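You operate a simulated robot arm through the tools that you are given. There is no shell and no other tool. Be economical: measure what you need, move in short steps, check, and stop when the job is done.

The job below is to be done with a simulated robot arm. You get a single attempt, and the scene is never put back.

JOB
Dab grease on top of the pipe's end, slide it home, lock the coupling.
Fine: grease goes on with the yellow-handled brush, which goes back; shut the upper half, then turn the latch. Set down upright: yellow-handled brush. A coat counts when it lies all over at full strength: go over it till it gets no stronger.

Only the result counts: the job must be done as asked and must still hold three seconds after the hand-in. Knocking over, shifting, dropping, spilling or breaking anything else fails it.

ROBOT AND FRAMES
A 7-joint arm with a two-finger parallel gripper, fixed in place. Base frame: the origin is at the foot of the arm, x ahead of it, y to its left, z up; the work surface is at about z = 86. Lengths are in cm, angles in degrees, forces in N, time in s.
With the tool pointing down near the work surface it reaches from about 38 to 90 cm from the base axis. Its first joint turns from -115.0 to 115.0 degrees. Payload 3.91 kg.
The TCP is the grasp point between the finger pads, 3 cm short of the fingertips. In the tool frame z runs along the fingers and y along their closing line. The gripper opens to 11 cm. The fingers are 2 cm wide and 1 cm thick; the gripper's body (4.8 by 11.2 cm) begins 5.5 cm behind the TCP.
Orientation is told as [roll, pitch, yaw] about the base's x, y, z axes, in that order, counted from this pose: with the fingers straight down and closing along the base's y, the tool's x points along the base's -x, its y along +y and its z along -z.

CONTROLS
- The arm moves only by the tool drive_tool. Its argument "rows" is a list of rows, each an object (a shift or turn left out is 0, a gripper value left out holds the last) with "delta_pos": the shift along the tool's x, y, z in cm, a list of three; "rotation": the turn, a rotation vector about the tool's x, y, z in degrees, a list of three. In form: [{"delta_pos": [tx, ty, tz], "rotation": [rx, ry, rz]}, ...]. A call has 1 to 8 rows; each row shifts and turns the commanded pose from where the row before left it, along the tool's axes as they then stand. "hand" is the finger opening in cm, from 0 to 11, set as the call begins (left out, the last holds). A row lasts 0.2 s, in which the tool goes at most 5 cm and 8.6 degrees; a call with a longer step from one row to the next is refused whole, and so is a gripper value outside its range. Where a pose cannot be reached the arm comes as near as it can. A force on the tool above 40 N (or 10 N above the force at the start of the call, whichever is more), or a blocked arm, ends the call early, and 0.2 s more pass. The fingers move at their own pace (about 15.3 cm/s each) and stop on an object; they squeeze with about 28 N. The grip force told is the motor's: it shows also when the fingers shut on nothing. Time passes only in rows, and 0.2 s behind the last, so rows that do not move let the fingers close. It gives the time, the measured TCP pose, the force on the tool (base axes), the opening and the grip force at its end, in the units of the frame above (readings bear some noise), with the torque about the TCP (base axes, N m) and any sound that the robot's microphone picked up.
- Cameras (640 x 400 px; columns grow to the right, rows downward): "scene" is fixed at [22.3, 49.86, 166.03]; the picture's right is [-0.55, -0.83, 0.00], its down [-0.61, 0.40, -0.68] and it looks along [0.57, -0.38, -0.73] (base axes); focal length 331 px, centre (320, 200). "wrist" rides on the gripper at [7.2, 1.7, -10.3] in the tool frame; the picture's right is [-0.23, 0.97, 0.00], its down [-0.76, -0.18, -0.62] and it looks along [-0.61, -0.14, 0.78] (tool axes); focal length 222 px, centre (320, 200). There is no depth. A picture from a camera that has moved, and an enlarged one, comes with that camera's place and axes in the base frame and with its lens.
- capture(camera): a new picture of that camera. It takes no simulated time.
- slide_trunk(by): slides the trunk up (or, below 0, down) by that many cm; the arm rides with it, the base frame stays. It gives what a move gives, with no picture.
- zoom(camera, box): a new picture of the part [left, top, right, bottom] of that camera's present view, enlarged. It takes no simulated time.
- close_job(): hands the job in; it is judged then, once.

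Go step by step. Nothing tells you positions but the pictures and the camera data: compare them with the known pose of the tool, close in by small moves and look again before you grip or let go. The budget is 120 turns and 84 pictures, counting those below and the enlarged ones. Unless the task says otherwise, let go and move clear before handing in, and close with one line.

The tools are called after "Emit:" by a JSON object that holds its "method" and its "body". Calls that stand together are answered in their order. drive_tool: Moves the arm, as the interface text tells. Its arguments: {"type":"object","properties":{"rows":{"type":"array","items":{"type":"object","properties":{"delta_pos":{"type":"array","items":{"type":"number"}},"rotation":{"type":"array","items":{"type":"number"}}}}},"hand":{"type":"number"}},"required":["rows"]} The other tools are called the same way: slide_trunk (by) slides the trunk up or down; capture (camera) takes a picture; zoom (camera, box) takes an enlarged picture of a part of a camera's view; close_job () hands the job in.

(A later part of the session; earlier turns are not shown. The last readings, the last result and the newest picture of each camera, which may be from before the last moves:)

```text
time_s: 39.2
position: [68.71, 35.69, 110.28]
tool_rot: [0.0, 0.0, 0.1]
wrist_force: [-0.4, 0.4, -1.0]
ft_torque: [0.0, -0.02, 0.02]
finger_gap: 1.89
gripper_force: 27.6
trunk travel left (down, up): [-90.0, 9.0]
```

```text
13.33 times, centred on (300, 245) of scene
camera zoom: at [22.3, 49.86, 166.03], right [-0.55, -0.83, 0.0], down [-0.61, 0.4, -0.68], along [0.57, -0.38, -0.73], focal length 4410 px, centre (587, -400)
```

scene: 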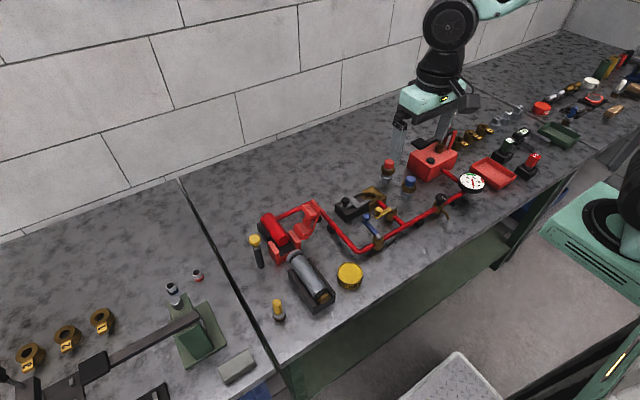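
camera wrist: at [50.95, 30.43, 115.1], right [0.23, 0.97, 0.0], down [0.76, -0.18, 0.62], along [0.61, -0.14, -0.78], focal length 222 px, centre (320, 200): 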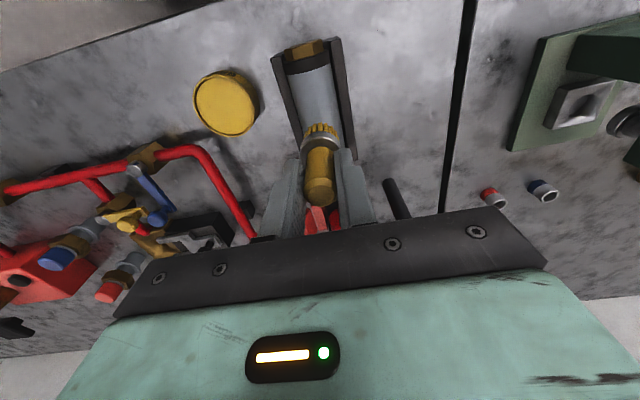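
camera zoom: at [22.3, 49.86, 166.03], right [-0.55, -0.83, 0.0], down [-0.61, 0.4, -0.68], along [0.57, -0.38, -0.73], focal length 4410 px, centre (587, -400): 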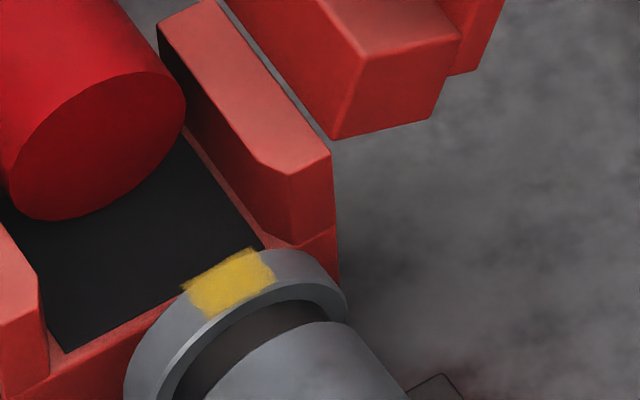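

A solid patch now. One more pass to confirm it gets no stronger.

Emit:
{"method": "drive_tool", "body": {"rows": [{"delta_pos": [1.0, -3.4, 1]}, {"delta_pos": [1.0, -3.3, 2.8]}, {"delta_pos": [0, 0, 4]}, {"delta_pos": [0, 0, 1.3]}, {"delta_pos": [0, 0, 0.15]}, {"delta_pos": [0, 0, 0]}]}}

Emit:
{"method": "drive_tool", "body": {"rows": [{"delta_pos": [0, -0.5, 0]}, {"delta_pos": [0, -0.5, 0]}, {"delta_pos": [0, 0.5, 0]}, {"delta_pos": [0, 0.5, 0]}, {"delta_pos": [0, 0.5, 0]}, {"delta_pos": [0, 0.5, 0]}, {"delta_pos": [0, -0.5, 0]}, {"delta_pos": [0, -0.5, 0]}]}}

Emit:
{"method": "drive_tool", "body": {"rows": [{"delta_pos": [-0.4, -0.5, 0.05]}, {"delta_pos": [0, -0.5, 0]}, {"delta_pos": [0, 0.5, 0]}, {"delta_pos": [0, 0.5, 0]}, {"delta_pos": [0, 0.5, 0]}, {"delta_pos": [0, 0.5, 0]}, {"delta_pos": [0, -0.5, 0]}, {"delta_pos": [0, -0.5, 0]}]}}

Emit:
{"method": "drive_tool", "body": {"rows": [{"delta_pos": [0, 0, -3]}, {"delta_pos": [0, 3, -3.5]}, {"delta_pos": [-2, 3, -3]}, {"delta_pos": [0, 1, 0]}, {"delta_pos": [0, 0, 0]}]}}

Emit:
{"method": "zoom", "body": {"camera": "wrist", "box": [210, 60, 330, 180]}}

Emit:
{"method": "zoom", "body": {"camera": "scene", "box": [280, 230, 320, 260]}}

```text
time_s: 40.6
position: [66.69, 28.97, 101.03]
tool_rot: [0.0, 0.1, 0.0]
wrist_force: [0.2, -0.4, -1.1]
ft_torque: [0.0, -0.03, -0.02]
finger_gap: 1.91
gripper_force: 27.8
trunk travel left (down, up): [-90.0, 9.0]
```

```text
time_s: 42.4
position: [66.58, 28.94, 101.08]
tool_rot: [0.1, 0.0, 0.0]
wrist_force: [0.6, 0.7, -0.4]
ft_torque: [0.0, 0.0, 0.0]
finger_gap: 1.91
gripper_force: 28.2
trunk travel left (down, up): [-90.0, 9.0]
```

```text
time_s: 44.2
position: [67.04, 28.9, 101.16]
tool_rot: [-0.1, -0.1, 0.0]
wrist_force: [0.3, 0.6, -1.8]
ft_torque: [-0.02, 0.05, -0.01]
finger_gap: 1.9
gripper_force: 27.8
trunk travel left (down, up): [-90.0, 9.0]
```

```text
time_s: 45.4
position: [69.16, 36.11, 110.49]
tool_rot: [0.0, -0.1, 0.0]
wrist_force: [-0.5, 0.5, -1.3]
ft_torque: [0.03, 0.0, 0.03]
finger_gap: 1.9
gripper_force: 27.8
trunk travel left (down, up): [-90.0, 9.0]
```

```text
3.33 times, centred on (270, 120) of wrist
camera zoom: at [61.64, 37.87, 120.94], right [0.23, 0.97, 0.0], down [0.76, -0.18, 0.62], along [0.61, -0.14, -0.78], focal length 740 px, centre (487, 467)
```

zoom: 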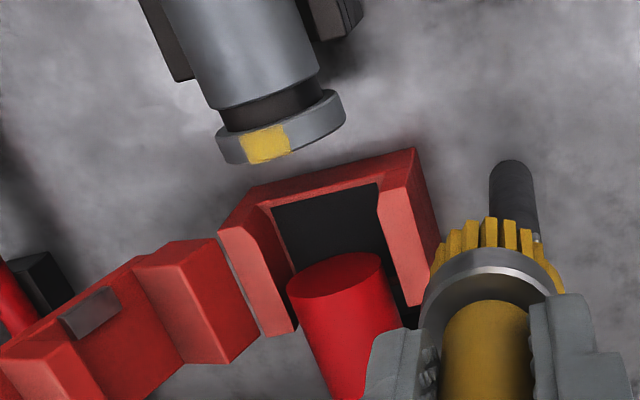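

```text
13.33 times, centred on (300, 245) of scene
camera zoom: at [22.3, 49.86, 166.03], right [-0.55, -0.83, 0.0], down [-0.61, 0.4, -0.68], along [0.57, -0.38, -0.73], focal length 4410 px, centre (587, -400)
```

zoom: 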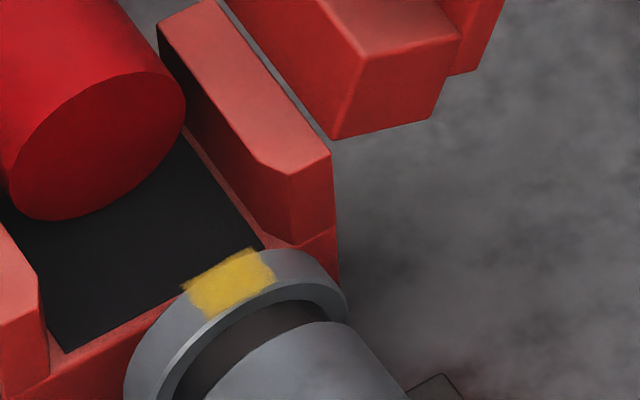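

That pass hovered without contact; repeat a bit lower.

Emit:
{"method": "drive_tool", "body": {"rows": [{"delta_pos": [1.2, -3.5, 1]}, {"delta_pos": [1.2, -3.5, 2.8]}, {"delta_pos": [0, 0, 4]}, {"delta_pos": [0, 0, 1.5]}, {"delta_pos": [0, 0, 0.15]}, {"delta_pos": [0, 0, 0.15]}, {"delta_pos": [0, 0, 0]}]}}

Emit:
{"method": "drive_tool", "body": {"rows": [{"delta_pos": [0, -0.5, 0]}, {"delta_pos": [0, -0.5, 0]}, {"delta_pos": [0, 0.5, 0]}, {"delta_pos": [0, 0.5, 0]}, {"delta_pos": [0, 0.5, 0]}, {"delta_pos": [0, 0.5, 0]}, {"delta_pos": [0, -0.5, 0]}, {"delta_pos": [0, -0.5, 0]}]}}

```text
time_s: 47.0
position: [66.69, 29.06, 101.0]
tool_rot: [0.0, 0.0, 0.0]
wrist_force: [-2.4, -1.2, 7.0]
ft_torque: [-0.09, 0.05, -0.01]
finger_gap: 1.88
gripper_force: 28.2
trunk travel left (down, up): [-90.0, 9.0]
```

```text
time_s: 48.8
position: [66.47, 29.09, 101.04]
tool_rot: [0.0, 0.0, 0.1]
wrist_force: [-0.8, 2.4, 7.8]
ft_torque: [0.15, -0.08, 0.03]
finger_gap: 1.91
gripper_force: 27.9
trunk travel left (down, up): [-90.0, 9.0]
```

Emit:
{"method": "drive_tool", "body": {"rows": [{"delta_pos": [-0.3, -0.5, 0]}, {"delta_pos": [0, -0.5, 0]}, {"delta_pos": [0, 0.5, 0]}, {"delta_pos": [0, 0.5, 0]}, {"delta_pos": [0, 0.5, 0]}, {"delta_pos": [0.4, 0.5, 0]}, {"delta_pos": [0, -0.5, 0]}, {"delta_pos": [0, -0.5, 0]}]}}

Emit:
{"method": "drive_tool", "body": {"rows": [{"delta_pos": [0, 0, -3]}, {"delta_pos": [0, 3, -3.5]}, {"delta_pos": [-2, 3, -3]}, {"delta_pos": [0, 1, 0]}, {"delta_pos": [0, 0, 0]}]}}

Emit:
{"method": "zoom", "body": {"camera": "wrist", "box": [210, 60, 330, 180]}}

Emit:
{"method": "zoom", "body": {"camera": "scene", "box": [280, 230, 320, 260]}}

```text
time_s: 50.6
position: [66.62, 28.93, 100.95]
tool_rot: [0.0, 0.0, 0.1]
wrist_force: [-0.7, 2.5, 8.3]
ft_torque: [0.15, -0.07, 0.03]
finger_gap: 1.9
gripper_force: 28.3
trunk travel left (down, up): [-90.0, 9.0]
```

```text
time_s: 51.8
position: [68.37, 35.94, 110.42]
tool_rot: [-0.1, 0.0, 0.2]
wrist_force: [0.1, -0.1, -1.3]
ft_torque: [0.0, 0.0, -0.03]
finger_gap: 1.88
gripper_force: 27.8
trunk travel left (down, up): [-90.0, 9.0]
```

```text
3.33 times, centred on (270, 120) of wrist
camera zoom: at [61.09, 37.65, 120.89], right [0.23, 0.97, 0.0], down [0.76, -0.18, 0.62], along [0.61, -0.14, -0.78], focal length 740 px, centre (487, 467)
```

zoom: 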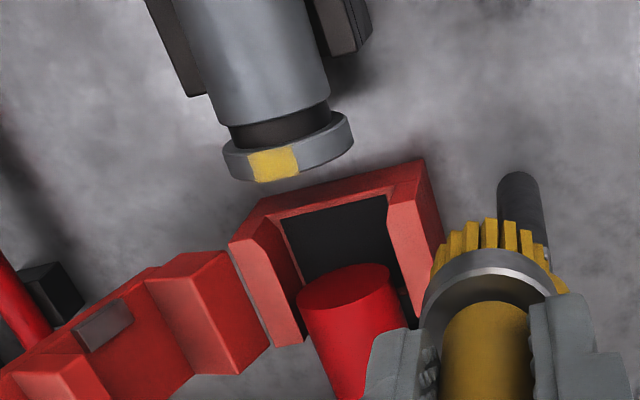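

```text
13.33 times, centred on (300, 245) of scene
camera zoom: at [22.3, 49.86, 166.03], right [-0.55, -0.83, 0.0], down [-0.61, 0.4, -0.68], along [0.57, -0.38, -0.73], focal length 4410 px, centre (587, -400)
```

zoom: 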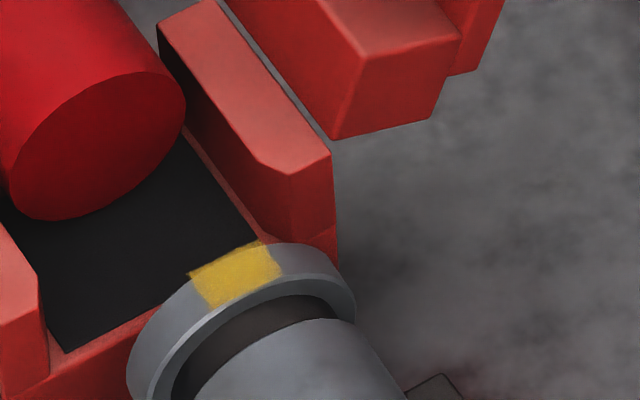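

The coat is uniform and no stronger than before: done. Now carry the brush back to (56.7, 39.0).

Emit:
{"method": "drive_tool", "body": {"rows": [{"delta_pos": [3.9, 1.03, 0]}, {"delta_pos": [3.9, 1.03, 0]}, {"delta_pos": [3.9, 1.03, 0]}, {"delta_pos": [0, 0, 4.5]}, {"delta_pos": [0, 0, 4.5]}, {"delta_pos": [0, 0, 4.5]}, {"delta_pos": [0, 0, 2.5]}, {"delta_pos": [0, 0, 0]}]}}

Emit:
{"method": "zoom", "body": {"camera": "wrist", "box": [240, 80, 400, 240]}}

Emit:
{"method": "zoom", "body": {"camera": "scene", "box": [250, 270, 320, 330]}}

```text
time_s: 53.6
position: [56.84, 39.19, 94.5]
tool_rot: [-0.1, 0.1, 0.0]
wrist_force: [-0.2, -0.1, -0.6]
ft_torque: [0.0, 0.06, -0.02]
finger_gap: 1.93
gripper_force: 28.4
trunk travel left (down, up): [-90.0, 9.0]
```

```text
2.50 times, centred on (320, 160) of wrist
camera zoom: at [49.5, 41.04, 104.91], right [0.23, 0.97, 0.0], down [0.76, -0.18, 0.62], along [0.61, -0.14, -0.78], focal length 555 px, centre (320, 300)
```

zoom: 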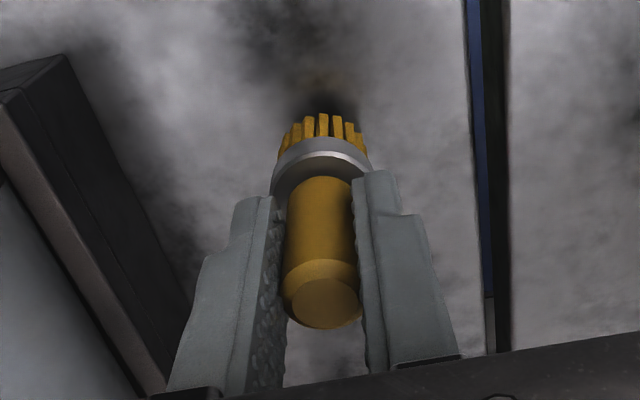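

```text
6.67 times, centred on (285, 300) of scene
camera zoom: at [22.3, 49.86, 166.03], right [-0.55, -0.83, 0.0], down [-0.61, 0.4, -0.68], along [0.57, -0.38, -0.73], focal length 2205 px, centre (553, -467)
```

zoom: 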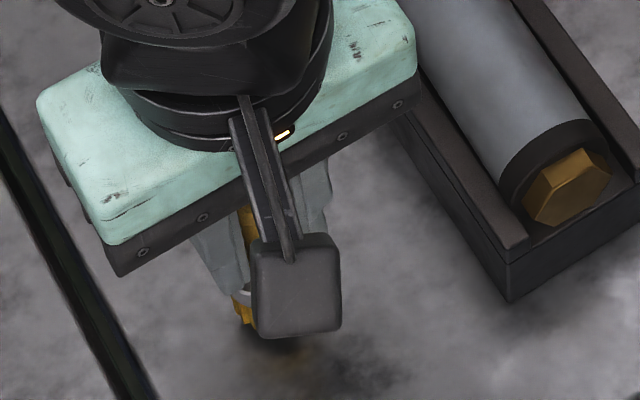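

Lower to the table gently.

Emit:
{"method": "drive_tool", "body": {"rows": [{"delta_pos": [0, 0, 1.0]}, {"delta_pos": [0.15, -0.15, 0.8]}, {"delta_pos": [0, 0, 0.2]}, {"delta_pos": [0, 0, 0]}]}}

```text
time_s: 54.6
position: [56.75, 39.04, 92.64]
tool_rot: [0.2, -0.2, 0.0]
wrist_force: [2.6, 2.3, 25.5]
ft_torque: [0.11, -0.26, 0.02]
finger_gap: 1.93
gripper_force: 27.9
trunk travel left (down, up): [-90.0, 9.0]
```

Contact. Ease off and open.

Emit:
{"method": "drive_tool", "body": {"rows": [{"delta_pos": [0, 0, -0.15]}, {"delta_pos": [0, 0, 0]}]}}

Emit:
{"method": "drive_tool", "body": {"hand": 5, "rows": [{"delta_pos": [0, 0, 0]}, {"delta_pos": [0, 0, 0]}]}}

Emit:
{"method": "zoom", "body": {"camera": "wrist", "box": [240, 80, 400, 240]}}

```text
time_s: 55.2
position: [56.75, 38.94, 92.67]
tool_rot: [0.1, -0.2, 0.1]
wrist_force: [3.2, 6.9, 18.7]
ft_torque: [0.36, -0.34, 0.07]
finger_gap: 1.9
gripper_force: 28.5
trunk travel left (down, up): [-90.0, 9.0]
```

```text
time_s: 55.8
position: [56.64, 38.85, 92.58]
tool_rot: [-0.1, 0.1, -0.1]
wrist_force: [0.4, 0.3, -0.1]
ft_torque: [0.02, 0.0, 0.01]
finger_gap: 5.0
gripper_force: 0.1
trunk travel left (down, up): [-90.0, 9.0]
```

```text
2.50 times, centred on (320, 160) of wrist
camera zoom: at [49.33, 40.64, 102.98], right [0.23, 0.97, 0.0], down [0.76, -0.18, 0.62], along [0.61, -0.14, -0.78], focal length 555 px, centre (320, 300)
```

zoom: 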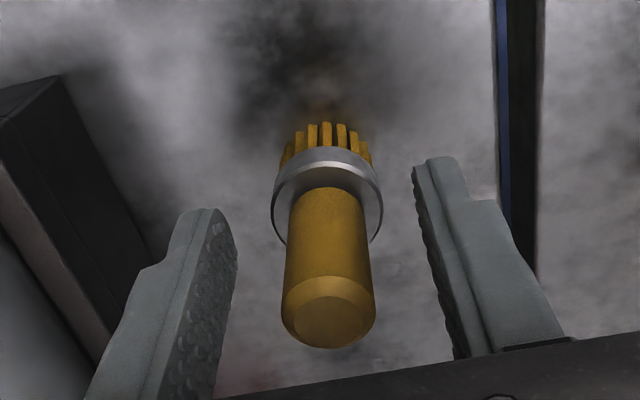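

Brush stands upright at its place. Retreat up, close the fingers, and go behind the hex end of the pipe.

Emit:
{"method": "drive_tool", "body": {"rows": [{"delta_pos": [0, 0, -4]}, {"delta_pos": [0, 0, -4]}, {"delta_pos": [0, 0, -3]}, {"delta_pos": [3.2, -3.5, 0]}, {"delta_pos": [3.2, -3.5, 0]}, {"delta_pos": [3.2, -3, 0]}, {"delta_pos": [0, 0, 0]}]}}

Emit:
{"method": "drive_tool", "body": {"hand": 0, "rows": [{"delta_pos": [0, 0, 3]}, {"delta_pos": [0, 0, 0]}, {"delta_pos": [0, 0, 0]}]}}

Emit:
{"method": "capture", "body": {"camera": "wrist"}}

Emit:
{"method": "zoom", "body": {"camera": "scene", "box": [240, 200, 360, 330]}}

```text
time_s: 57.4
position: [46.99, 28.75, 103.59]
tool_rot: [0.0, 0.0, 0.0]
wrist_force: [0.2, 1.1, 0.7]
ft_torque: [-0.03, -0.01, 0.01]
finger_gap: 5.01
gripper_force: 0.0
trunk travel left (down, up): [-90.0, 9.0]
```

```text
time_s: 58.2
position: [47.04, 28.82, 100.77]
tool_rot: [0.0, -0.1, 0.0]
wrist_force: [0.6, 0.2, -0.3]
ft_torque: [-0.01, 0.01, -0.03]
finger_gap: 0.0
gripper_force: 27.8
trunk travel left (down, up): [-90.0, 9.0]
```

```text
37 pictures are left
camera wrist: at [39.7, 30.63, 111.12], right [0.23, 0.97, 0.0], down [0.76, -0.18, 0.62], along [0.61, -0.14, -0.78], focal length 222 px, centre (320, 200)
```

wrist: 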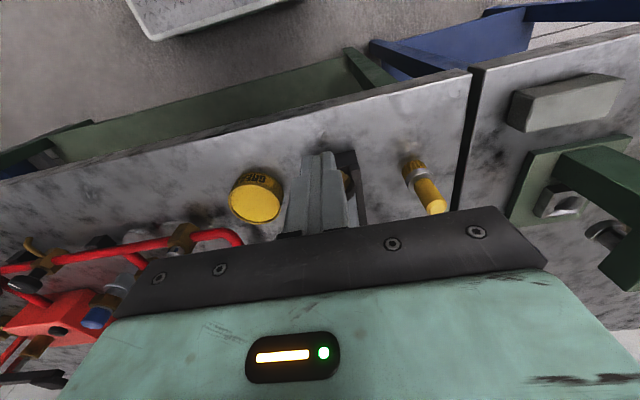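

```text
3.08 times, centred on (300, 265) of scene
camera zoom: at [22.3, 49.86, 166.03], right [-0.55, -0.83, 0.0], down [-0.61, 0.4, -0.68], along [0.57, -0.38, -0.73], focal length 1018 px, centre (382, 0)
```

zoom: 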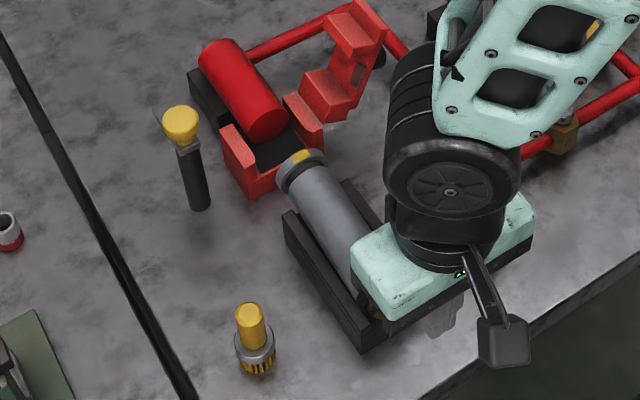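

Descend behind the hex and begin pushing toward +x.

Emit:
{"method": "drive_tool", "body": {"rows": [{"delta_pos": [0, 0, 3]}, {"delta_pos": [0, 0, 3.4]}, {"delta_pos": [-1, 0, 0]}, {"delta_pos": [-1, 0, 0]}, {"delta_pos": [-1, 0, 0]}, {"delta_pos": [-0.5, 0, 0]}, {"delta_pos": [-0.5, 0, 0]}]}}

Emit:
{"method": "zoom", "body": {"camera": "wrist", "box": [240, 100, 400, 240]}}

Emit:
{"method": "zoom", "body": {"camera": "scene", "box": [260, 220, 360, 330]}}

```text
time_s: 59.8
position: [51.03, 28.85, 94.3]
tool_rot: [0.0, 0.0, 0.0]
wrist_force: [-0.6, -0.3, 0.4]
ft_torque: [0.0, 0.0, 0.0]
finger_gap: 0.0
gripper_force: 27.9
trunk travel left (down, up): [-90.0, 9.0]
```

```text
2.86 times, centred on (320, 170) of wrist
camera zoom: at [43.7, 30.72, 104.7], right [0.23, 0.97, 0.0], down [0.76, -0.18, 0.62], along [0.61, -0.14, -0.78], focal length 635 px, centre (320, 286)
```

zoom: 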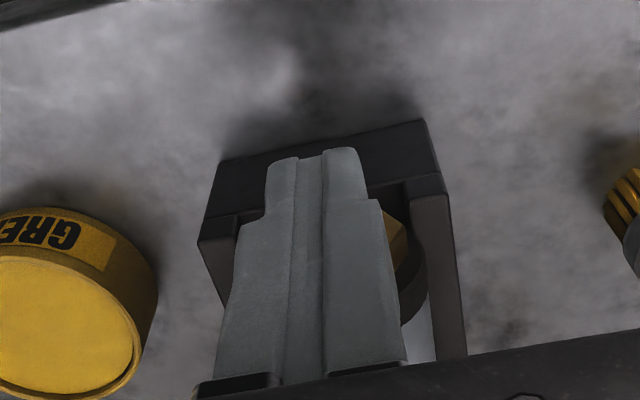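

```text
3.64 times, centred on (310, 275) of scene
camera zoom: at [22.3, 49.86, 166.03], right [-0.55, -0.83, 0.0], down [-0.61, 0.4, -0.68], along [0.57, -0.38, -0.73], focal length 1203 px, centre (356, -73)
```

zoom: 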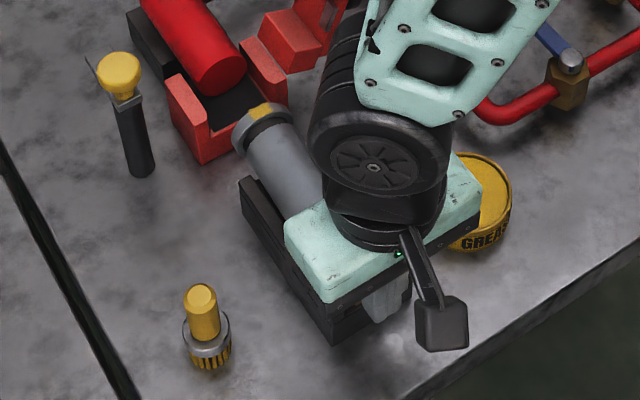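

Emit:
{"method": "drive_tool", "body": {"rows": [{"delta_pos": [-0.6, 0, 0]}, {"delta_pos": [-0.6, 0, 0]}, {"delta_pos": [-0.6, 0, 0]}, {"delta_pos": [-0.6, 0, 0]}]}}

Emit:
{"method": "zoom", "body": {"camera": "scene", "box": [260, 210, 340, 290]}}

```text
time_s: 60.8
position: [53.49, 28.94, 94.2]
tool_rot: [0.0, 0.1, 0.0]
wrist_force: [-1.9, 0.0, 0.5]
ft_torque: [0.0, 0.03, 0.0]
finger_gap: 0.02
gripper_force: 28.2
trunk travel left (down, up): [-90.0, 9.0]
```

```text
5.00 times, centred on (300, 250) of scene
camera zoom: at [22.3, 49.86, 166.03], right [-0.55, -0.83, 0.0], down [-0.61, 0.4, -0.68], along [0.57, -0.38, -0.73], focal length 1654 px, centre (420, -50)
```

zoom: 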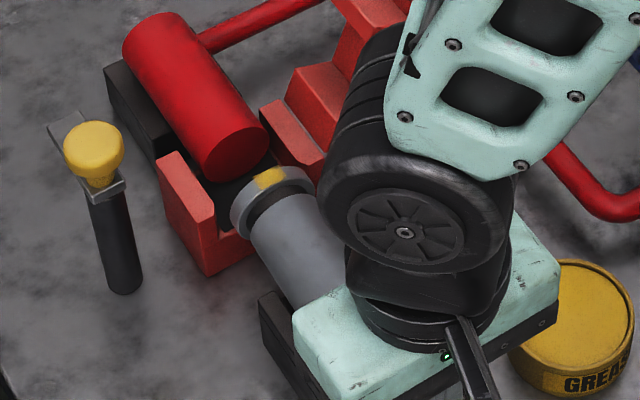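

The collar is entering the coupling. Continue pushing.

Emit:
{"method": "drive_tool", "body": {"rows": [{"delta_pos": [-0.5, 0, 0]}, {"delta_pos": [-0.5, 0, 0]}, {"delta_pos": [-0.5, 0, 0]}, {"delta_pos": [-0.5, 0, 0]}]}}

Emit:
{"method": "zoom", "body": {"camera": "scene", "box": [260, 210, 340, 290]}}

```text
time_s: 61.8
position: [55.55, 29.0, 94.17]
tool_rot: [0.1, 0.0, -0.1]
wrist_force: [-0.9, -0.3, 0.6]
ft_torque: [-0.03, 0.03, 0.0]
finger_gap: 0.04
gripper_force: 28.0
trunk travel left (down, up): [-90.0, 9.0]
```

```text
5.00 times, centred on (300, 250) of scene
camera zoom: at [22.3, 49.86, 166.03], right [-0.55, -0.83, 0.0], down [-0.61, 0.4, -0.68], along [0.57, -0.38, -0.73], focal length 1654 px, centre (420, -50)
```

zoom: 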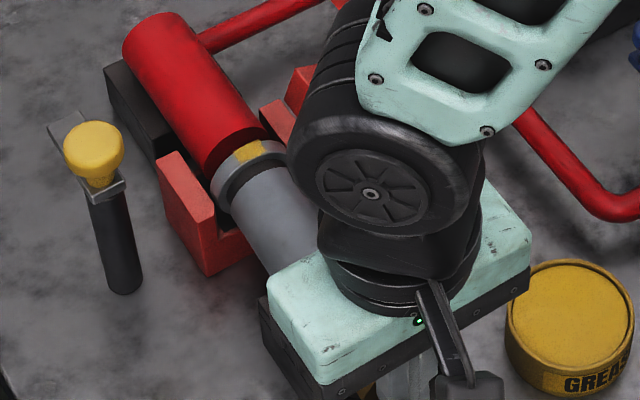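

Emit:
{"method": "drive_tool", "body": {"rows": [{"delta_pos": [-0.3, 0, 0]}, {"delta_pos": [-0.3, 0, 0]}, {"delta_pos": [-0.3, 0, 0]}]}}

Emit:
{"method": "drive_tool", "body": {"rows": [{"delta_pos": [-0.2, 0, 0]}, {"delta_pos": [-0.2, 0, 0]}, {"delta_pos": [-0.2, 0, 0]}]}}

Emit:
{"method": "zoom", "body": {"camera": "scene", "box": [260, 210, 340, 290]}}

```text
time_s: 62.6
position: [56.4, 29.0, 94.09]
tool_rot: [0.0, 0.0, 0.0]
wrist_force: [-1.5, 0.5, 0.7]
ft_torque: [0.04, 0.07, -0.02]
finger_gap: 0.0
gripper_force: 28.0
trunk travel left (down, up): [-90.0, 9.0]
```

```text
time_s: 63.4
position: [56.76, 28.85, 94.17]
tool_rot: [0.0, 0.3, 0.1]
wrist_force: [-13.5, -0.7, 2.2]
ft_torque: [-0.07, 0.38, -0.03]
finger_gap: 0.0
gripper_force: 28.4
trunk travel left (down, up): [-90.0, 9.0]
```

```text
5.00 times, centred on (300, 250) of scene
camera zoom: at [22.3, 49.86, 166.03], right [-0.55, -0.83, 0.0], down [-0.61, 0.4, -0.68], along [0.57, -0.38, -0.73], focal length 1654 px, centre (420, -50)
```

zoom: 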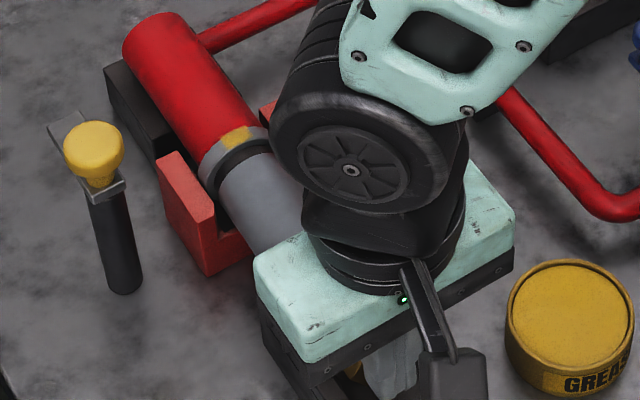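

Pipe is seated (13 N resistance). Back off, go up and aside, and inspect the flap and latch.

Emit:
{"method": "drive_tool", "body": {"rows": [{"delta_pos": [1.5, 0, 0]}, {"delta_pos": [1.5, 0, 0]}, {"delta_pos": [0, 0, -4.5]}, {"delta_pos": [0, 0, -4.5]}, {"delta_pos": [0, 0, -4.5]}, {"delta_pos": [0, 0, -4.5]}, {"delta_pos": [0, 0, -4]}, {"delta_pos": [0, 0, 0]}]}}

Emit:
{"method": "drive_tool", "body": {"rows": [{"delta_pos": [-3, 4, 0]}, {"delta_pos": [-3, 4, 0]}, {"delta_pos": [-3, 4, 0]}, {"delta_pos": [0, 0, 0]}]}}

Emit:
{"method": "zoom", "body": {"camera": "scene", "box": [245, 185, 345, 265]}}

Emit:
{"method": "capture", "body": {"camera": "wrist"}}

```text
time_s: 65.2
position: [53.94, 28.76, 116.29]
tool_rot: [0.0, 0.1, 0.0]
wrist_force: [-0.1, -0.5, 1.4]
ft_torque: [0.0, -0.01, 0.01]
finger_gap: 0.02
gripper_force: 28.2
trunk travel left (down, up): [-90.0, 9.0]
```

```text
time_s: 66.2
position: [62.93, 40.93, 116.18]
tool_rot: [-0.1, 0.0, -0.1]
wrist_force: [1.0, -0.4, -0.4]
ft_torque: [-0.01, -0.02, 0.01]
finger_gap: 0.0
gripper_force: 28.2
trunk travel left (down, up): [-90.0, 9.0]
```

```text
5.00 times, centred on (295, 225) of scene
camera zoom: at [22.3, 49.86, 166.03], right [-0.55, -0.83, 0.0], down [-0.61, 0.4, -0.68], along [0.57, -0.38, -0.73], focal length 1654 px, centre (445, 75)
```

zoom: 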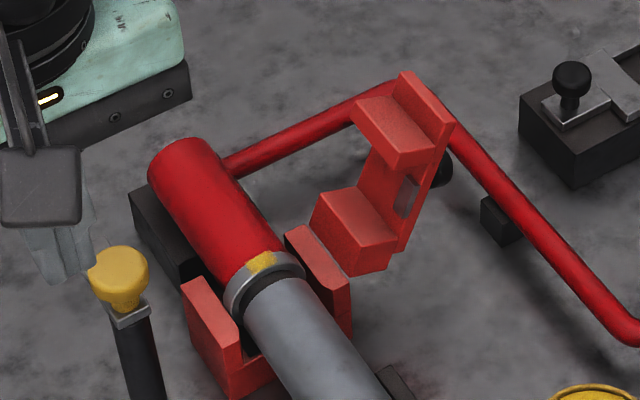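

```text
29 pictures are left
camera wrist: at [55.65, 42.73, 126.68], right [0.23, 0.97, 0.0], down [0.76, -0.18, 0.62], along [0.61, -0.14, -0.78], focal length 222 px, centre (320, 200)
```

wrist: 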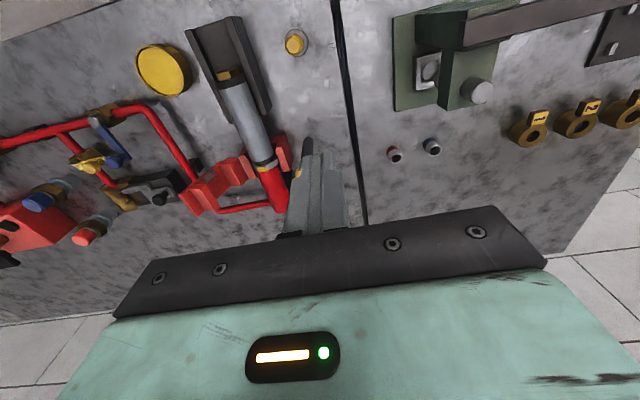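

The flap (upper half) is hinged at about y≈22.5, z≈93, leaning outward with its top edge at ≈(71.7, 18.2, 101.6). I'll go behind it on the −y side and push it over.

Emit:
{"method": "drive_tool", "body": {"rows": [{"delta_pos": [-1.3, -4, 0]}, {"delta_pos": [-1.3, -4, 0]}, {"delta_pos": [-1.3, -4, 0]}, {"delta_pos": [-1.3, -4, 0]}, {"delta_pos": [-1.3, -4, 0]}, {"delta_pos": [-1.3, -4, 0]}, {"delta_pos": [-1.0, -3.6, 0]}, {"delta_pos": [0, 0, 0]}]}}

Emit:
{"method": "drive_tool", "body": {"rows": [{"delta_pos": [0, 0, 4]}, {"delta_pos": [0, 0, 4]}, {"delta_pos": [0, 0, 2]}, {"delta_pos": [0, 0, 0]}]}}

Emit:
{"method": "capture", "body": {"camera": "wrist"}}

Emit:
{"method": "zoom", "body": {"camera": "scene", "box": [245, 165, 365, 265]}}

```text
time_s: 68.0
position: [71.77, 13.26, 116.07]
tool_rot: [0.0, 0.0, 0.0]
wrist_force: [0.0, -0.2, -0.3]
ft_torque: [-0.02, -0.01, -0.01]
finger_gap: 0.0
gripper_force: 27.9
trunk travel left (down, up): [-90.0, 9.0]
```

```text
time_s: 69.0
position: [71.73, 13.24, 106.14]
tool_rot: [0.0, 0.0, 0.0]
wrist_force: [0.0, 0.1, -0.1]
ft_torque: [0.04, 0.01, 0.0]
finger_gap: 0.01
gripper_force: 28.7
trunk travel left (down, up): [-90.0, 9.0]
```

```text
28 pictures are left
camera wrist: at [64.38, 15.02, 116.68], right [0.23, 0.97, 0.0], down [0.76, -0.18, 0.62], along [0.61, -0.14, -0.78], focal length 222 px, centre (320, 200)
```

wrist: 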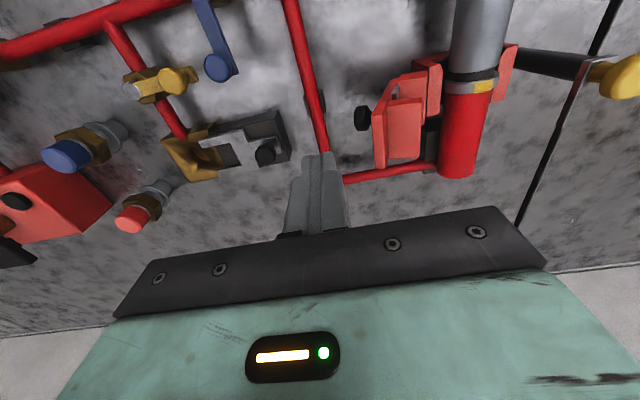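

```text
4.00 times, centred on (305, 215) of scene
camera zoom: at [22.3, 49.86, 166.03], right [-0.55, -0.83, 0.0], down [-0.61, 0.4, -0.68], along [0.57, -0.38, -0.73], focal length 1323 px, centre (380, 140)
```

zoom: 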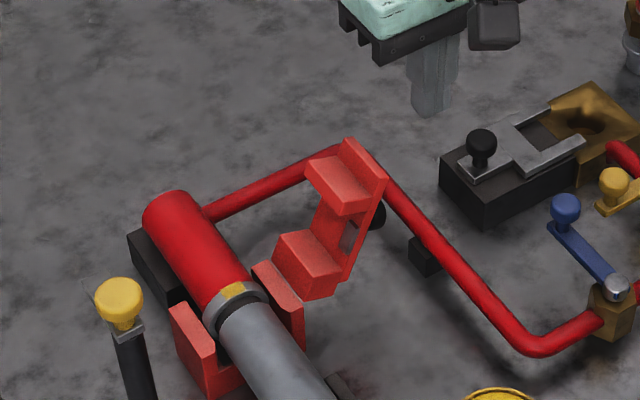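

Geometry agrees. Lower to just overlap the top edge and push +y slowly.

Emit:
{"method": "drive_tool", "body": {"rows": [{"delta_pos": [0, 0, 2]}, {"delta_pos": [0, 0, 1.3]}, {"delta_pos": [0, 1, 0]}, {"delta_pos": [0, 1, 0]}, {"delta_pos": [0, 1, 0]}, {"delta_pos": [0, 1, 0]}, {"delta_pos": [0, 1, 0]}, {"delta_pos": [0, 1, 0]}]}}

Emit:
{"method": "zoom", "body": {"camera": "scene", "box": [245, 165, 365, 265]}}

```text
time_s: 70.8
position: [71.73, 19.32, 102.94]
tool_rot: [0.1, 0.0, 0.0]
wrist_force: [0.1, -1.0, 0.2]
ft_torque: [-0.02, 0.0, -0.01]
finger_gap: 0.0
gripper_force: 27.6
trunk travel left (down, up): [-90.0, 9.0]
```

```text
4.00 times, centred on (305, 215) of scene
camera zoom: at [22.3, 49.86, 166.03], right [-0.55, -0.83, 0.0], down [-0.61, 0.4, -0.68], along [0.57, -0.38, -0.73], focal length 1323 px, centre (380, 140)
```

zoom: 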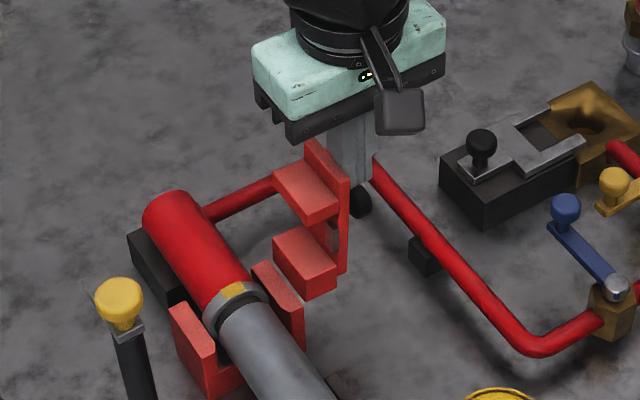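

Emit:
{"method": "drive_tool", "body": {"rows": [{"delta_pos": [0, 0.7, 0]}, {"delta_pos": [0, 0.7, 0]}, {"delta_pos": [0, 0.7, 0]}, {"delta_pos": [0, 0.7, 0]}]}}

Emit:
{"method": "zoom", "body": {"camera": "scene", "box": [245, 165, 365, 265]}}

```text
time_s: 71.8
position: [71.76, 22.17, 102.84]
tool_rot: [0.0, 0.0, 0.0]
wrist_force: [0.9, -0.2, -0.7]
ft_torque: [0.01, 0.02, 0.01]
finger_gap: 0.01
gripper_force: 28.4
trunk travel left (down, up): [-90.0, 9.0]
```

```text
4.00 times, centred on (305, 215) of scene
camera zoom: at [22.3, 49.86, 166.03], right [-0.55, -0.83, 0.0], down [-0.61, 0.4, -0.68], along [0.57, -0.38, -0.73], focal length 1323 px, centre (380, 140)
```

zoom: 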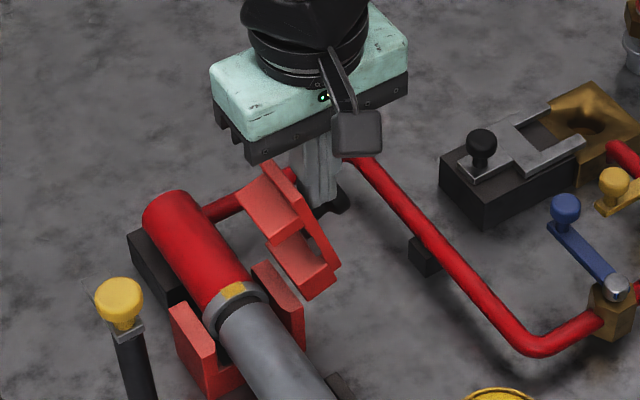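

Emit:
{"method": "drive_tool", "body": {"rows": [{"delta_pos": [0, 0.8, 0]}, {"delta_pos": [0, 0.8, 0]}, {"delta_pos": [0, 0.8, 0]}, {"delta_pos": [0, 0.8, 0]}, {"delta_pos": [0, 0.8, 0]}]}}

Emit:
{"method": "zoom", "body": {"camera": "scene", "box": [245, 165, 365, 265]}}

```text
time_s: 73.0
position: [71.9, 26.1, 102.77]
tool_rot: [-0.1, -0.1, 0.1]
wrist_force: [0.0, -0.2, -0.1]
ft_torque: [0.04, 0.01, -0.01]
finger_gap: 0.0
gripper_force: 28.5
trunk travel left (down, up): [-90.0, 9.0]
```

```text
4.00 times, centred on (305, 215) of scene
camera zoom: at [22.3, 49.86, 166.03], right [-0.55, -0.83, 0.0], down [-0.61, 0.4, -0.68], along [0.57, -0.38, -0.73], focal length 1323 px, centre (380, 140)
```

zoom: 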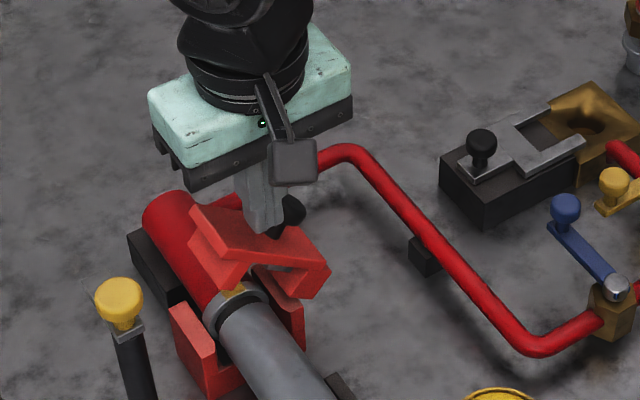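

Flap follows and stays put by friction. Move over its outer end and press it down.

Emit:
{"method": "drive_tool", "body": {"rows": [{"delta_pos": [0, 1.2, 0]}, {"delta_pos": [0, 1.2, 0]}, {"delta_pos": [0, 1.2, 0]}, {"delta_pos": [0, 0.4, 0.6]}, {"delta_pos": [0, 0.2, 0.6]}, {"delta_pos": [0, 0, 0.6]}, {"delta_pos": [0, 0, 0]}]}}

Emit:
{"method": "zoom", "body": {"camera": "scene", "box": [245, 165, 365, 265]}}

```text
time_s: 74.6
position: [71.77, 30.3, 101.05]
tool_rot: [0.0, 0.0, 0.0]
wrist_force: [-0.3, 0.1, 0.5]
ft_torque: [-0.01, 0.01, 0.01]
finger_gap: 0.0
gripper_force: 28.1
trunk travel left (down, up): [-90.0, 9.0]
```

```text
4.00 times, centred on (305, 215) of scene
camera zoom: at [22.3, 49.86, 166.03], right [-0.55, -0.83, 0.0], down [-0.61, 0.4, -0.68], along [0.57, -0.38, -0.73], focal length 1323 px, centre (380, 140)
```

zoom: 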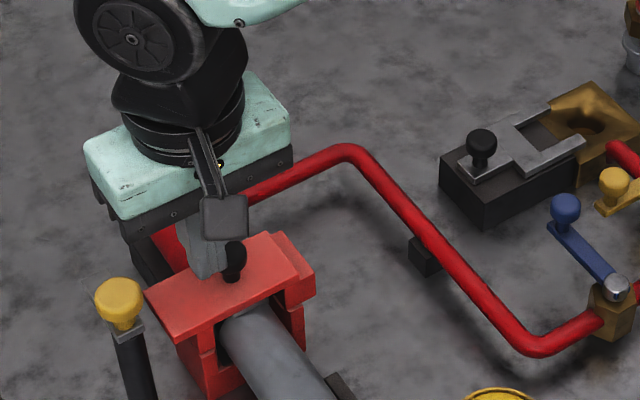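

Nearly shut. Keep pressing until it bottoms.

Emit:
{"method": "drive_tool", "body": {"rows": [{"delta_pos": [0, 0, 0.4]}, {"delta_pos": [0, 0, 0.4]}, {"delta_pos": [0, 0, 0.4]}, {"delta_pos": [0, 0, 0]}]}}

Emit:
{"method": "drive_tool", "body": {"rows": [{"delta_pos": [0, 0, 0.3]}, {"delta_pos": [0, 0, 0.3]}, {"delta_pos": [0, 0, 0]}]}}

```text
time_s: 75.4
position: [71.7, 30.33, 100.7]
tool_rot: [0.1, -0.2, 0.1]
wrist_force: [-12.3, -10.3, 22.6]
ft_torque: [-0.49, 0.21, -0.22]
finger_gap: 0.01
gripper_force: 27.7
trunk travel left (down, up): [-90.0, 9.0]
stopped in row 3: the force on the tool passed its limit at 44 N (the readings are from after the stop); the commanded pose is now the measured one
```

```text
time_s: 75.8
position: [71.79, 30.46, 100.6]
tool_rot: [0.1, -0.1, 0.0]
wrist_force: [-14.4, -11.4, 22.9]
ft_torque: [-0.55, 0.22, -0.22]
finger_gap: 0.02
gripper_force: 27.7
trunk travel left (down, up): [-90.0, 9.0]
stopped in row 1: the force on the tool passed its limit at 45 N (the readings are from after the stop); the commanded pose is now the measured one
```

It's bottomed. Lift and look at the coupling and latch.

Emit:
{"method": "drive_tool", "body": {"rows": [{"delta_pos": [0, 0, -3]}, {"delta_pos": [0, 0, -4]}, {"delta_pos": [4, 0, -3]}, {"delta_pos": [4, 0, 0]}, {"delta_pos": [4, 0, 0]}, {"delta_pos": [4, 0, 0]}, {"delta_pos": [0, 0, 0]}]}}

Emit:
{"method": "zoom", "body": {"camera": "scene", "box": [240, 200, 320, 265]}}

Emit:
{"method": "capture", "body": {"camera": "wrist"}}

```text
time_s: 77.4
position: [55.95, 30.44, 110.34]
tool_rot: [0.2, -0.2, -0.1]
wrist_force: [0.9, -0.3, -0.3]
ft_torque: [-0.01, 0.01, -0.03]
finger_gap: 0.0
gripper_force: 28.3
trunk travel left (down, up): [-90.0, 9.0]
```

```text
6.15 times, centred on (280, 232) of scene
camera zoom: at [22.3, 49.86, 166.03], right [-0.55, -0.83, 0.0], down [-0.61, 0.4, -0.68], along [0.57, -0.38, -0.73], focal length 2035 px, centre (566, 0)
```

zoom: 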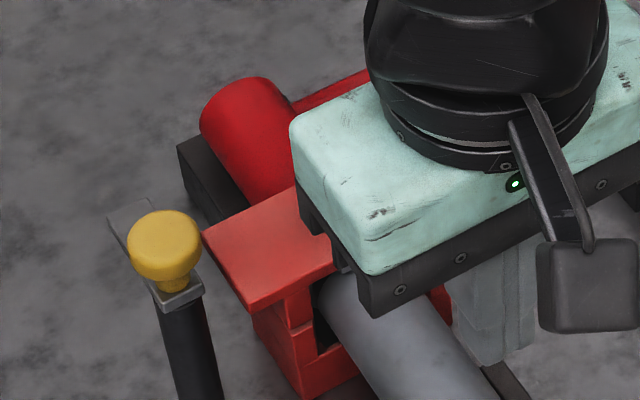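

```text
21 pictures are left
camera wrist: at [48.51, 32.23, 120.8], right [0.23, 0.97, 0.0], down [0.76, -0.18, 0.63], along [0.61, -0.14, -0.78], focal length 222 px, centre (320, 200)
```

wrist: 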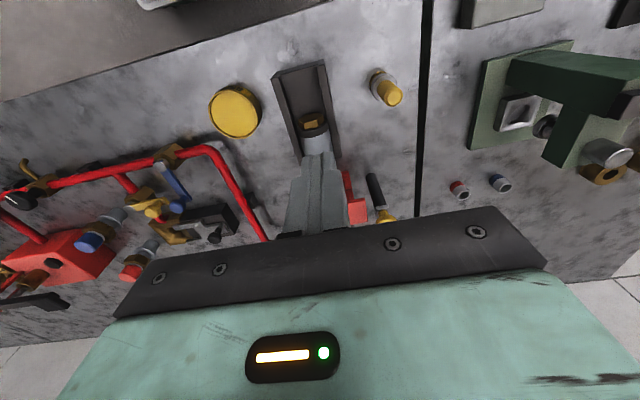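

The upper half is shut (its edge at y≈34.1). The latch post's axis is at about (71.8, 36.1) with the arm pointing +x; I'll come above the knob, yawed so the fingers align with the arm.

Emit:
{"method": "drive_tool", "body": {"hand": 5, "rows": [{"delta_pos": [-4, 1.4, 0]}, {"delta_pos": [-4, 1.4, 0]}, {"delta_pos": [-4, 1.4, 0]}, {"delta_pos": [-3.85, 1.45, 0]}, {"rotation": [0, 0, -8.5]}, {"rotation": [0, 0, -8.5]}, {"rotation": [0, 0, -8.5]}, {"rotation": [0, 0, -8.5]}]}}

Emit:
{"method": "drive_tool", "body": {"rows": [{"rotation": [0, 0, -8.5]}, {"rotation": [0, 0, -8.5]}, {"rotation": [0, 0, -8.5]}, {"rotation": [0, 0, -8.5]}, {"rotation": [0, 0, -8.5]}, {"rotation": [0, 0, -8.5]}, {"rotation": [0, 0, 0]}]}}

Emit:
{"method": "capture", "body": {"camera": "wrist"}}

Emit:
{"method": "zoom", "body": {"camera": "scene", "box": [230, 190, 330, 265]}}

```text
time_s: 79.2
position: [71.91, 36.07, 110.46]
tool_rot: [0.0, -0.3, 34.1]
wrist_force: [-0.5, -0.1, 0.3]
ft_torque: [-0.02, -0.01, 0.0]
finger_gap: 5.01
gripper_force: 0.0
trunk travel left (down, up): [-90.0, 9.0]
```

```text
time_s: 80.8
position: [71.71, 36.05, 110.42]
tool_rot: [-0.2, -0.2, 85.1]
wrist_force: [-0.3, -0.2, -1.0]
ft_torque: [-0.01, 0.01, 0.0]
finger_gap: 5.03
gripper_force: 0.1
trunk travel left (down, up): [-90.0, 9.0]
```

```text
20 pictures are left
camera wrist: at [69.28, 29.07, 120.87], right [-0.95, 0.31, 0.0], down [0.24, 0.74, 0.63], along [0.2, 0.6, -0.78], focal length 222 px, centre (320, 200)
```

wrist: 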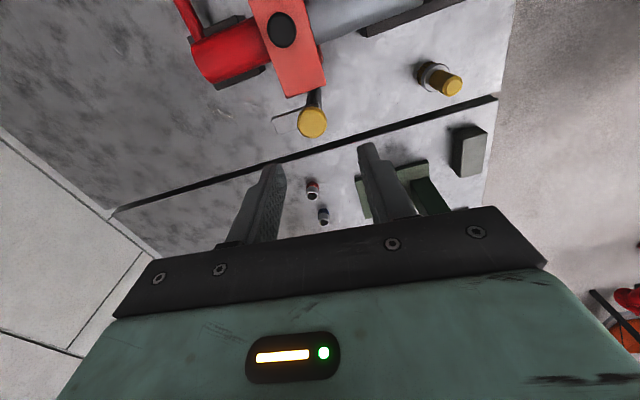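

```text
5.33 times, centred on (280, 228) of scene
camera zoom: at [22.3, 49.86, 166.03], right [-0.55, -0.83, 0.0], down [-0.61, 0.4, -0.68], along [0.57, -0.38, -0.73], focal length 1764 px, centre (533, 53)
```

zoom: 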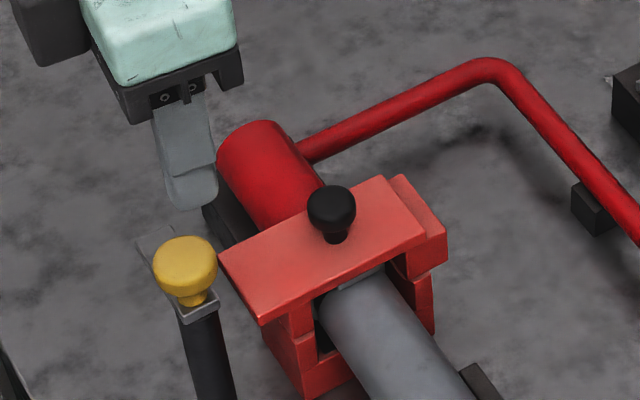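

Knob is at about (72.05, 36.0). Descend around it and grip.

Emit:
{"method": "drive_tool", "body": {"rows": [{"delta_pos": [0, -0.3, 3]}, {"delta_pos": [0, 0, 3]}, {"delta_pos": [0, 0, 2]}, {"delta_pos": [0, 0, 1.2]}, {"delta_pos": [0, 0, 0]}]}}

Emit:
{"method": "zoom", "body": {"camera": "wrist", "box": [220, 60, 420, 240]}}

Emit:
{"method": "zoom", "body": {"camera": "scene", "box": [240, 200, 310, 260]}}

```text
time_s: 82.0
position: [71.92, 36.0, 101.31]
tool_rot: [-0.2, -0.1, 85.1]
wrist_force: [-0.2, -1.0, -0.8]
ft_torque: [-0.01, -0.04, 0.01]
finger_gap: 4.97
gripper_force: 0.1
trunk travel left (down, up): [-90.0, 9.0]
```

```text
2.22 times, centred on (320, 150) of wrist
camera zoom: at [69.58, 29.06, 111.8], right [-0.95, 0.31, 0.0], down [0.24, 0.74, 0.63], along [0.2, 0.6, -0.78], focal length 494 px, centre (320, 311)
```

zoom: 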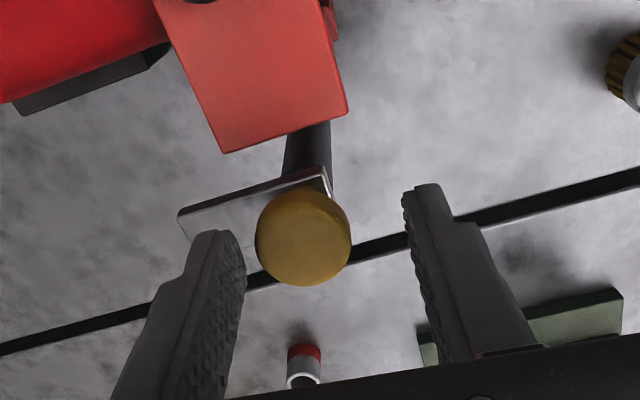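

```text
6.67 times, centred on (275, 230) of scene
camera zoom: at [22.3, 49.86, 166.03], right [-0.55, -0.83, 0.0], down [-0.61, 0.4, -0.68], along [0.57, -0.38, -0.73], focal length 2205 px, centre (620, 0)
```

zoom: 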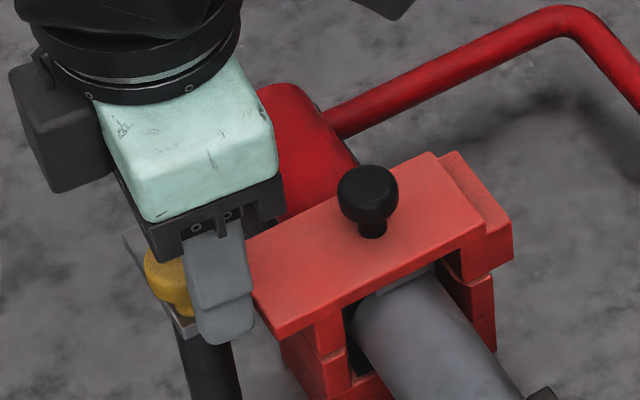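

Slight centring, then grip the knob.

Emit:
{"method": "drive_tool", "body": {"rows": [{"delta_pos": [0.15, -0.25, 0.2]}, {"delta_pos": [0, 0, 0]}]}}

Emit:
{"method": "drive_tool", "body": {"hand": 0, "rows": [{"delta_pos": [0, 0, 0]}, {"delta_pos": [0, 0, 0]}, {"delta_pos": [0, 0, 0]}]}}

Emit:
{"method": "zoom", "body": {"camera": "wrist", "box": [220, 60, 420, 240]}}

```text
time_s: 82.6
position: [72.17, 35.91, 101.25]
tool_rot: [-0.2, -0.2, 85.0]
wrist_force: [0.1, 0.5, 0.1]
ft_torque: [-0.01, -0.01, 0.0]
finger_gap: 5.02
gripper_force: 0.1
trunk travel left (down, up): [-90.0, 9.0]
```

```text
time_s: 83.4
position: [72.59, 35.81, 101.25]
tool_rot: [-0.5, -0.3, 85.0]
wrist_force: [26.4, 0.3, 0.3]
ft_torque: [0.75, -1.02, -0.24]
finger_gap: 2.83
gripper_force: 44.9
trunk travel left (down, up): [-90.0, 9.0]
```

```text
2.22 times, centred on (320, 150) of wrist
camera zoom: at [70.1, 28.85, 111.65], right [-0.95, 0.31, -0.01], down [0.24, 0.74, 0.63], along [0.2, 0.6, -0.78], focal length 494 px, centre (320, 311)
```

zoom: 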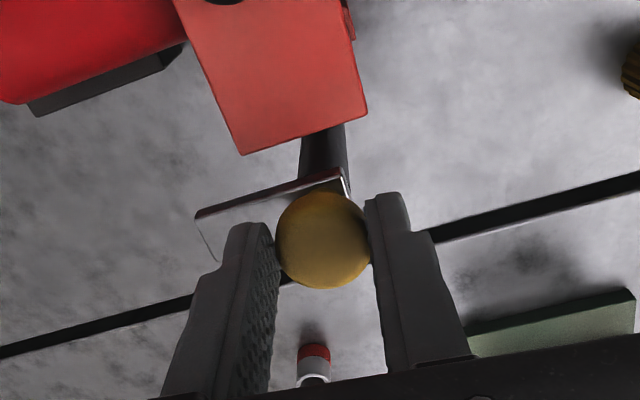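

The knob sits a little further +x; recentre to relax the side load.

Emit:
{"method": "drive_tool", "body": {"rows": [{"delta_pos": [0, -0.25, 0]}, {"delta_pos": [0, -0.25, 0]}, {"delta_pos": [0, 0, 0]}]}}

```text
time_s: 84.2
position: [72.63, 35.86, 101.21]
tool_rot: [0.0, 0.0, 85.2]
wrist_force: [2.9, -8.5, 14.1]
ft_torque: [-0.4, 0.26, -0.21]
finger_gap: 2.8
gripper_force: 45.3
trunk travel left (down, up): [-90.0, 9.0]
```

Now twist the knob clockwise (seen from above) a bit and check.

Emit:
{"method": "drive_tool", "body": {"rows": [{"rotation": [0, 0, 6]}, {"rotation": [0, 0, 6]}, {"rotation": [0, 0, 6]}, {"rotation": [0, 0, 6]}, {"rotation": [0, 0, 0]}]}}

Emit:
{"method": "zoom", "body": {"camera": "scene", "box": [240, 200, 310, 260]}}

```text
time_s: 85.4
position: [72.37, 35.85, 101.29]
tool_rot: [0.1, -0.3, 61.0]
wrist_force: [-27.8, -11.0, 25.5]
ft_torque: [0.09, 0.88, 0.13]
finger_gap: 2.82
gripper_force: 45.1
trunk travel left (down, up): [-90.0, 9.0]
```

```text
6.67 times, centred on (275, 230) of scene
camera zoom: at [22.3, 49.86, 166.03], right [-0.55, -0.83, 0.0], down [-0.61, 0.4, -0.68], along [0.57, -0.38, -0.73], focal length 2205 px, centre (620, 0)
```

zoom: 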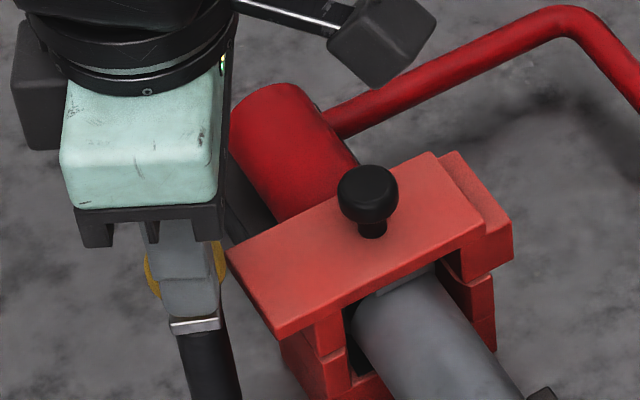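

Emit:
{"method": "drive_tool", "body": {"rows": [{"delta_pos": [0.28, 0.3, -0.15]}, {"delta_pos": [0, 0, 0]}]}}

Emit:
{"method": "zoom", "body": {"camera": "wrist", "box": [220, 60, 420, 240]}}

```text
time_s: 86.0
position: [72.36, 35.83, 101.31]
tool_rot: [-0.1, -0.4, 61.0]
wrist_force: [-9.2, 5.5, 4.8]
ft_torque: [0.4, -0.18, 0.0]
finger_gap: 2.83
gripper_force: 44.7
trunk travel left (down, up): [-90.0, 9.0]
```

```text
2.22 times, centred on (320, 150) of wrist
camera zoom: at [67.3, 30.45, 111.65], right [-0.74, 0.67, 0.0], down [0.52, 0.58, 0.63], along [0.42, 0.47, -0.78], focal length 494 px, centre (320, 311)
```

zoom: 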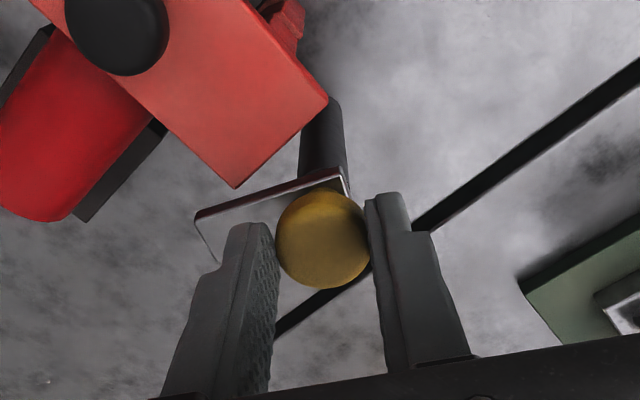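

The latch arm is turning with the gripper. Continue.

Emit:
{"method": "drive_tool", "body": {"rows": [{"rotation": [0, 0, 6]}, {"rotation": [0, 0, 6]}, {"rotation": [0, 0, 6]}, {"rotation": [0, 0, 6]}, {"rotation": [0, 0, 0]}]}}

```text
time_s: 87.2
position: [72.14, 36.08, 101.23]
tool_rot: [0.2, -0.4, 36.9]
wrist_force: [-10.1, 17.5, 2.2]
ft_torque: [0.89, -0.18, 0.11]
finger_gap: 2.84
gripper_force: 45.1
trunk travel left (down, up): [-90.0, 9.0]
```

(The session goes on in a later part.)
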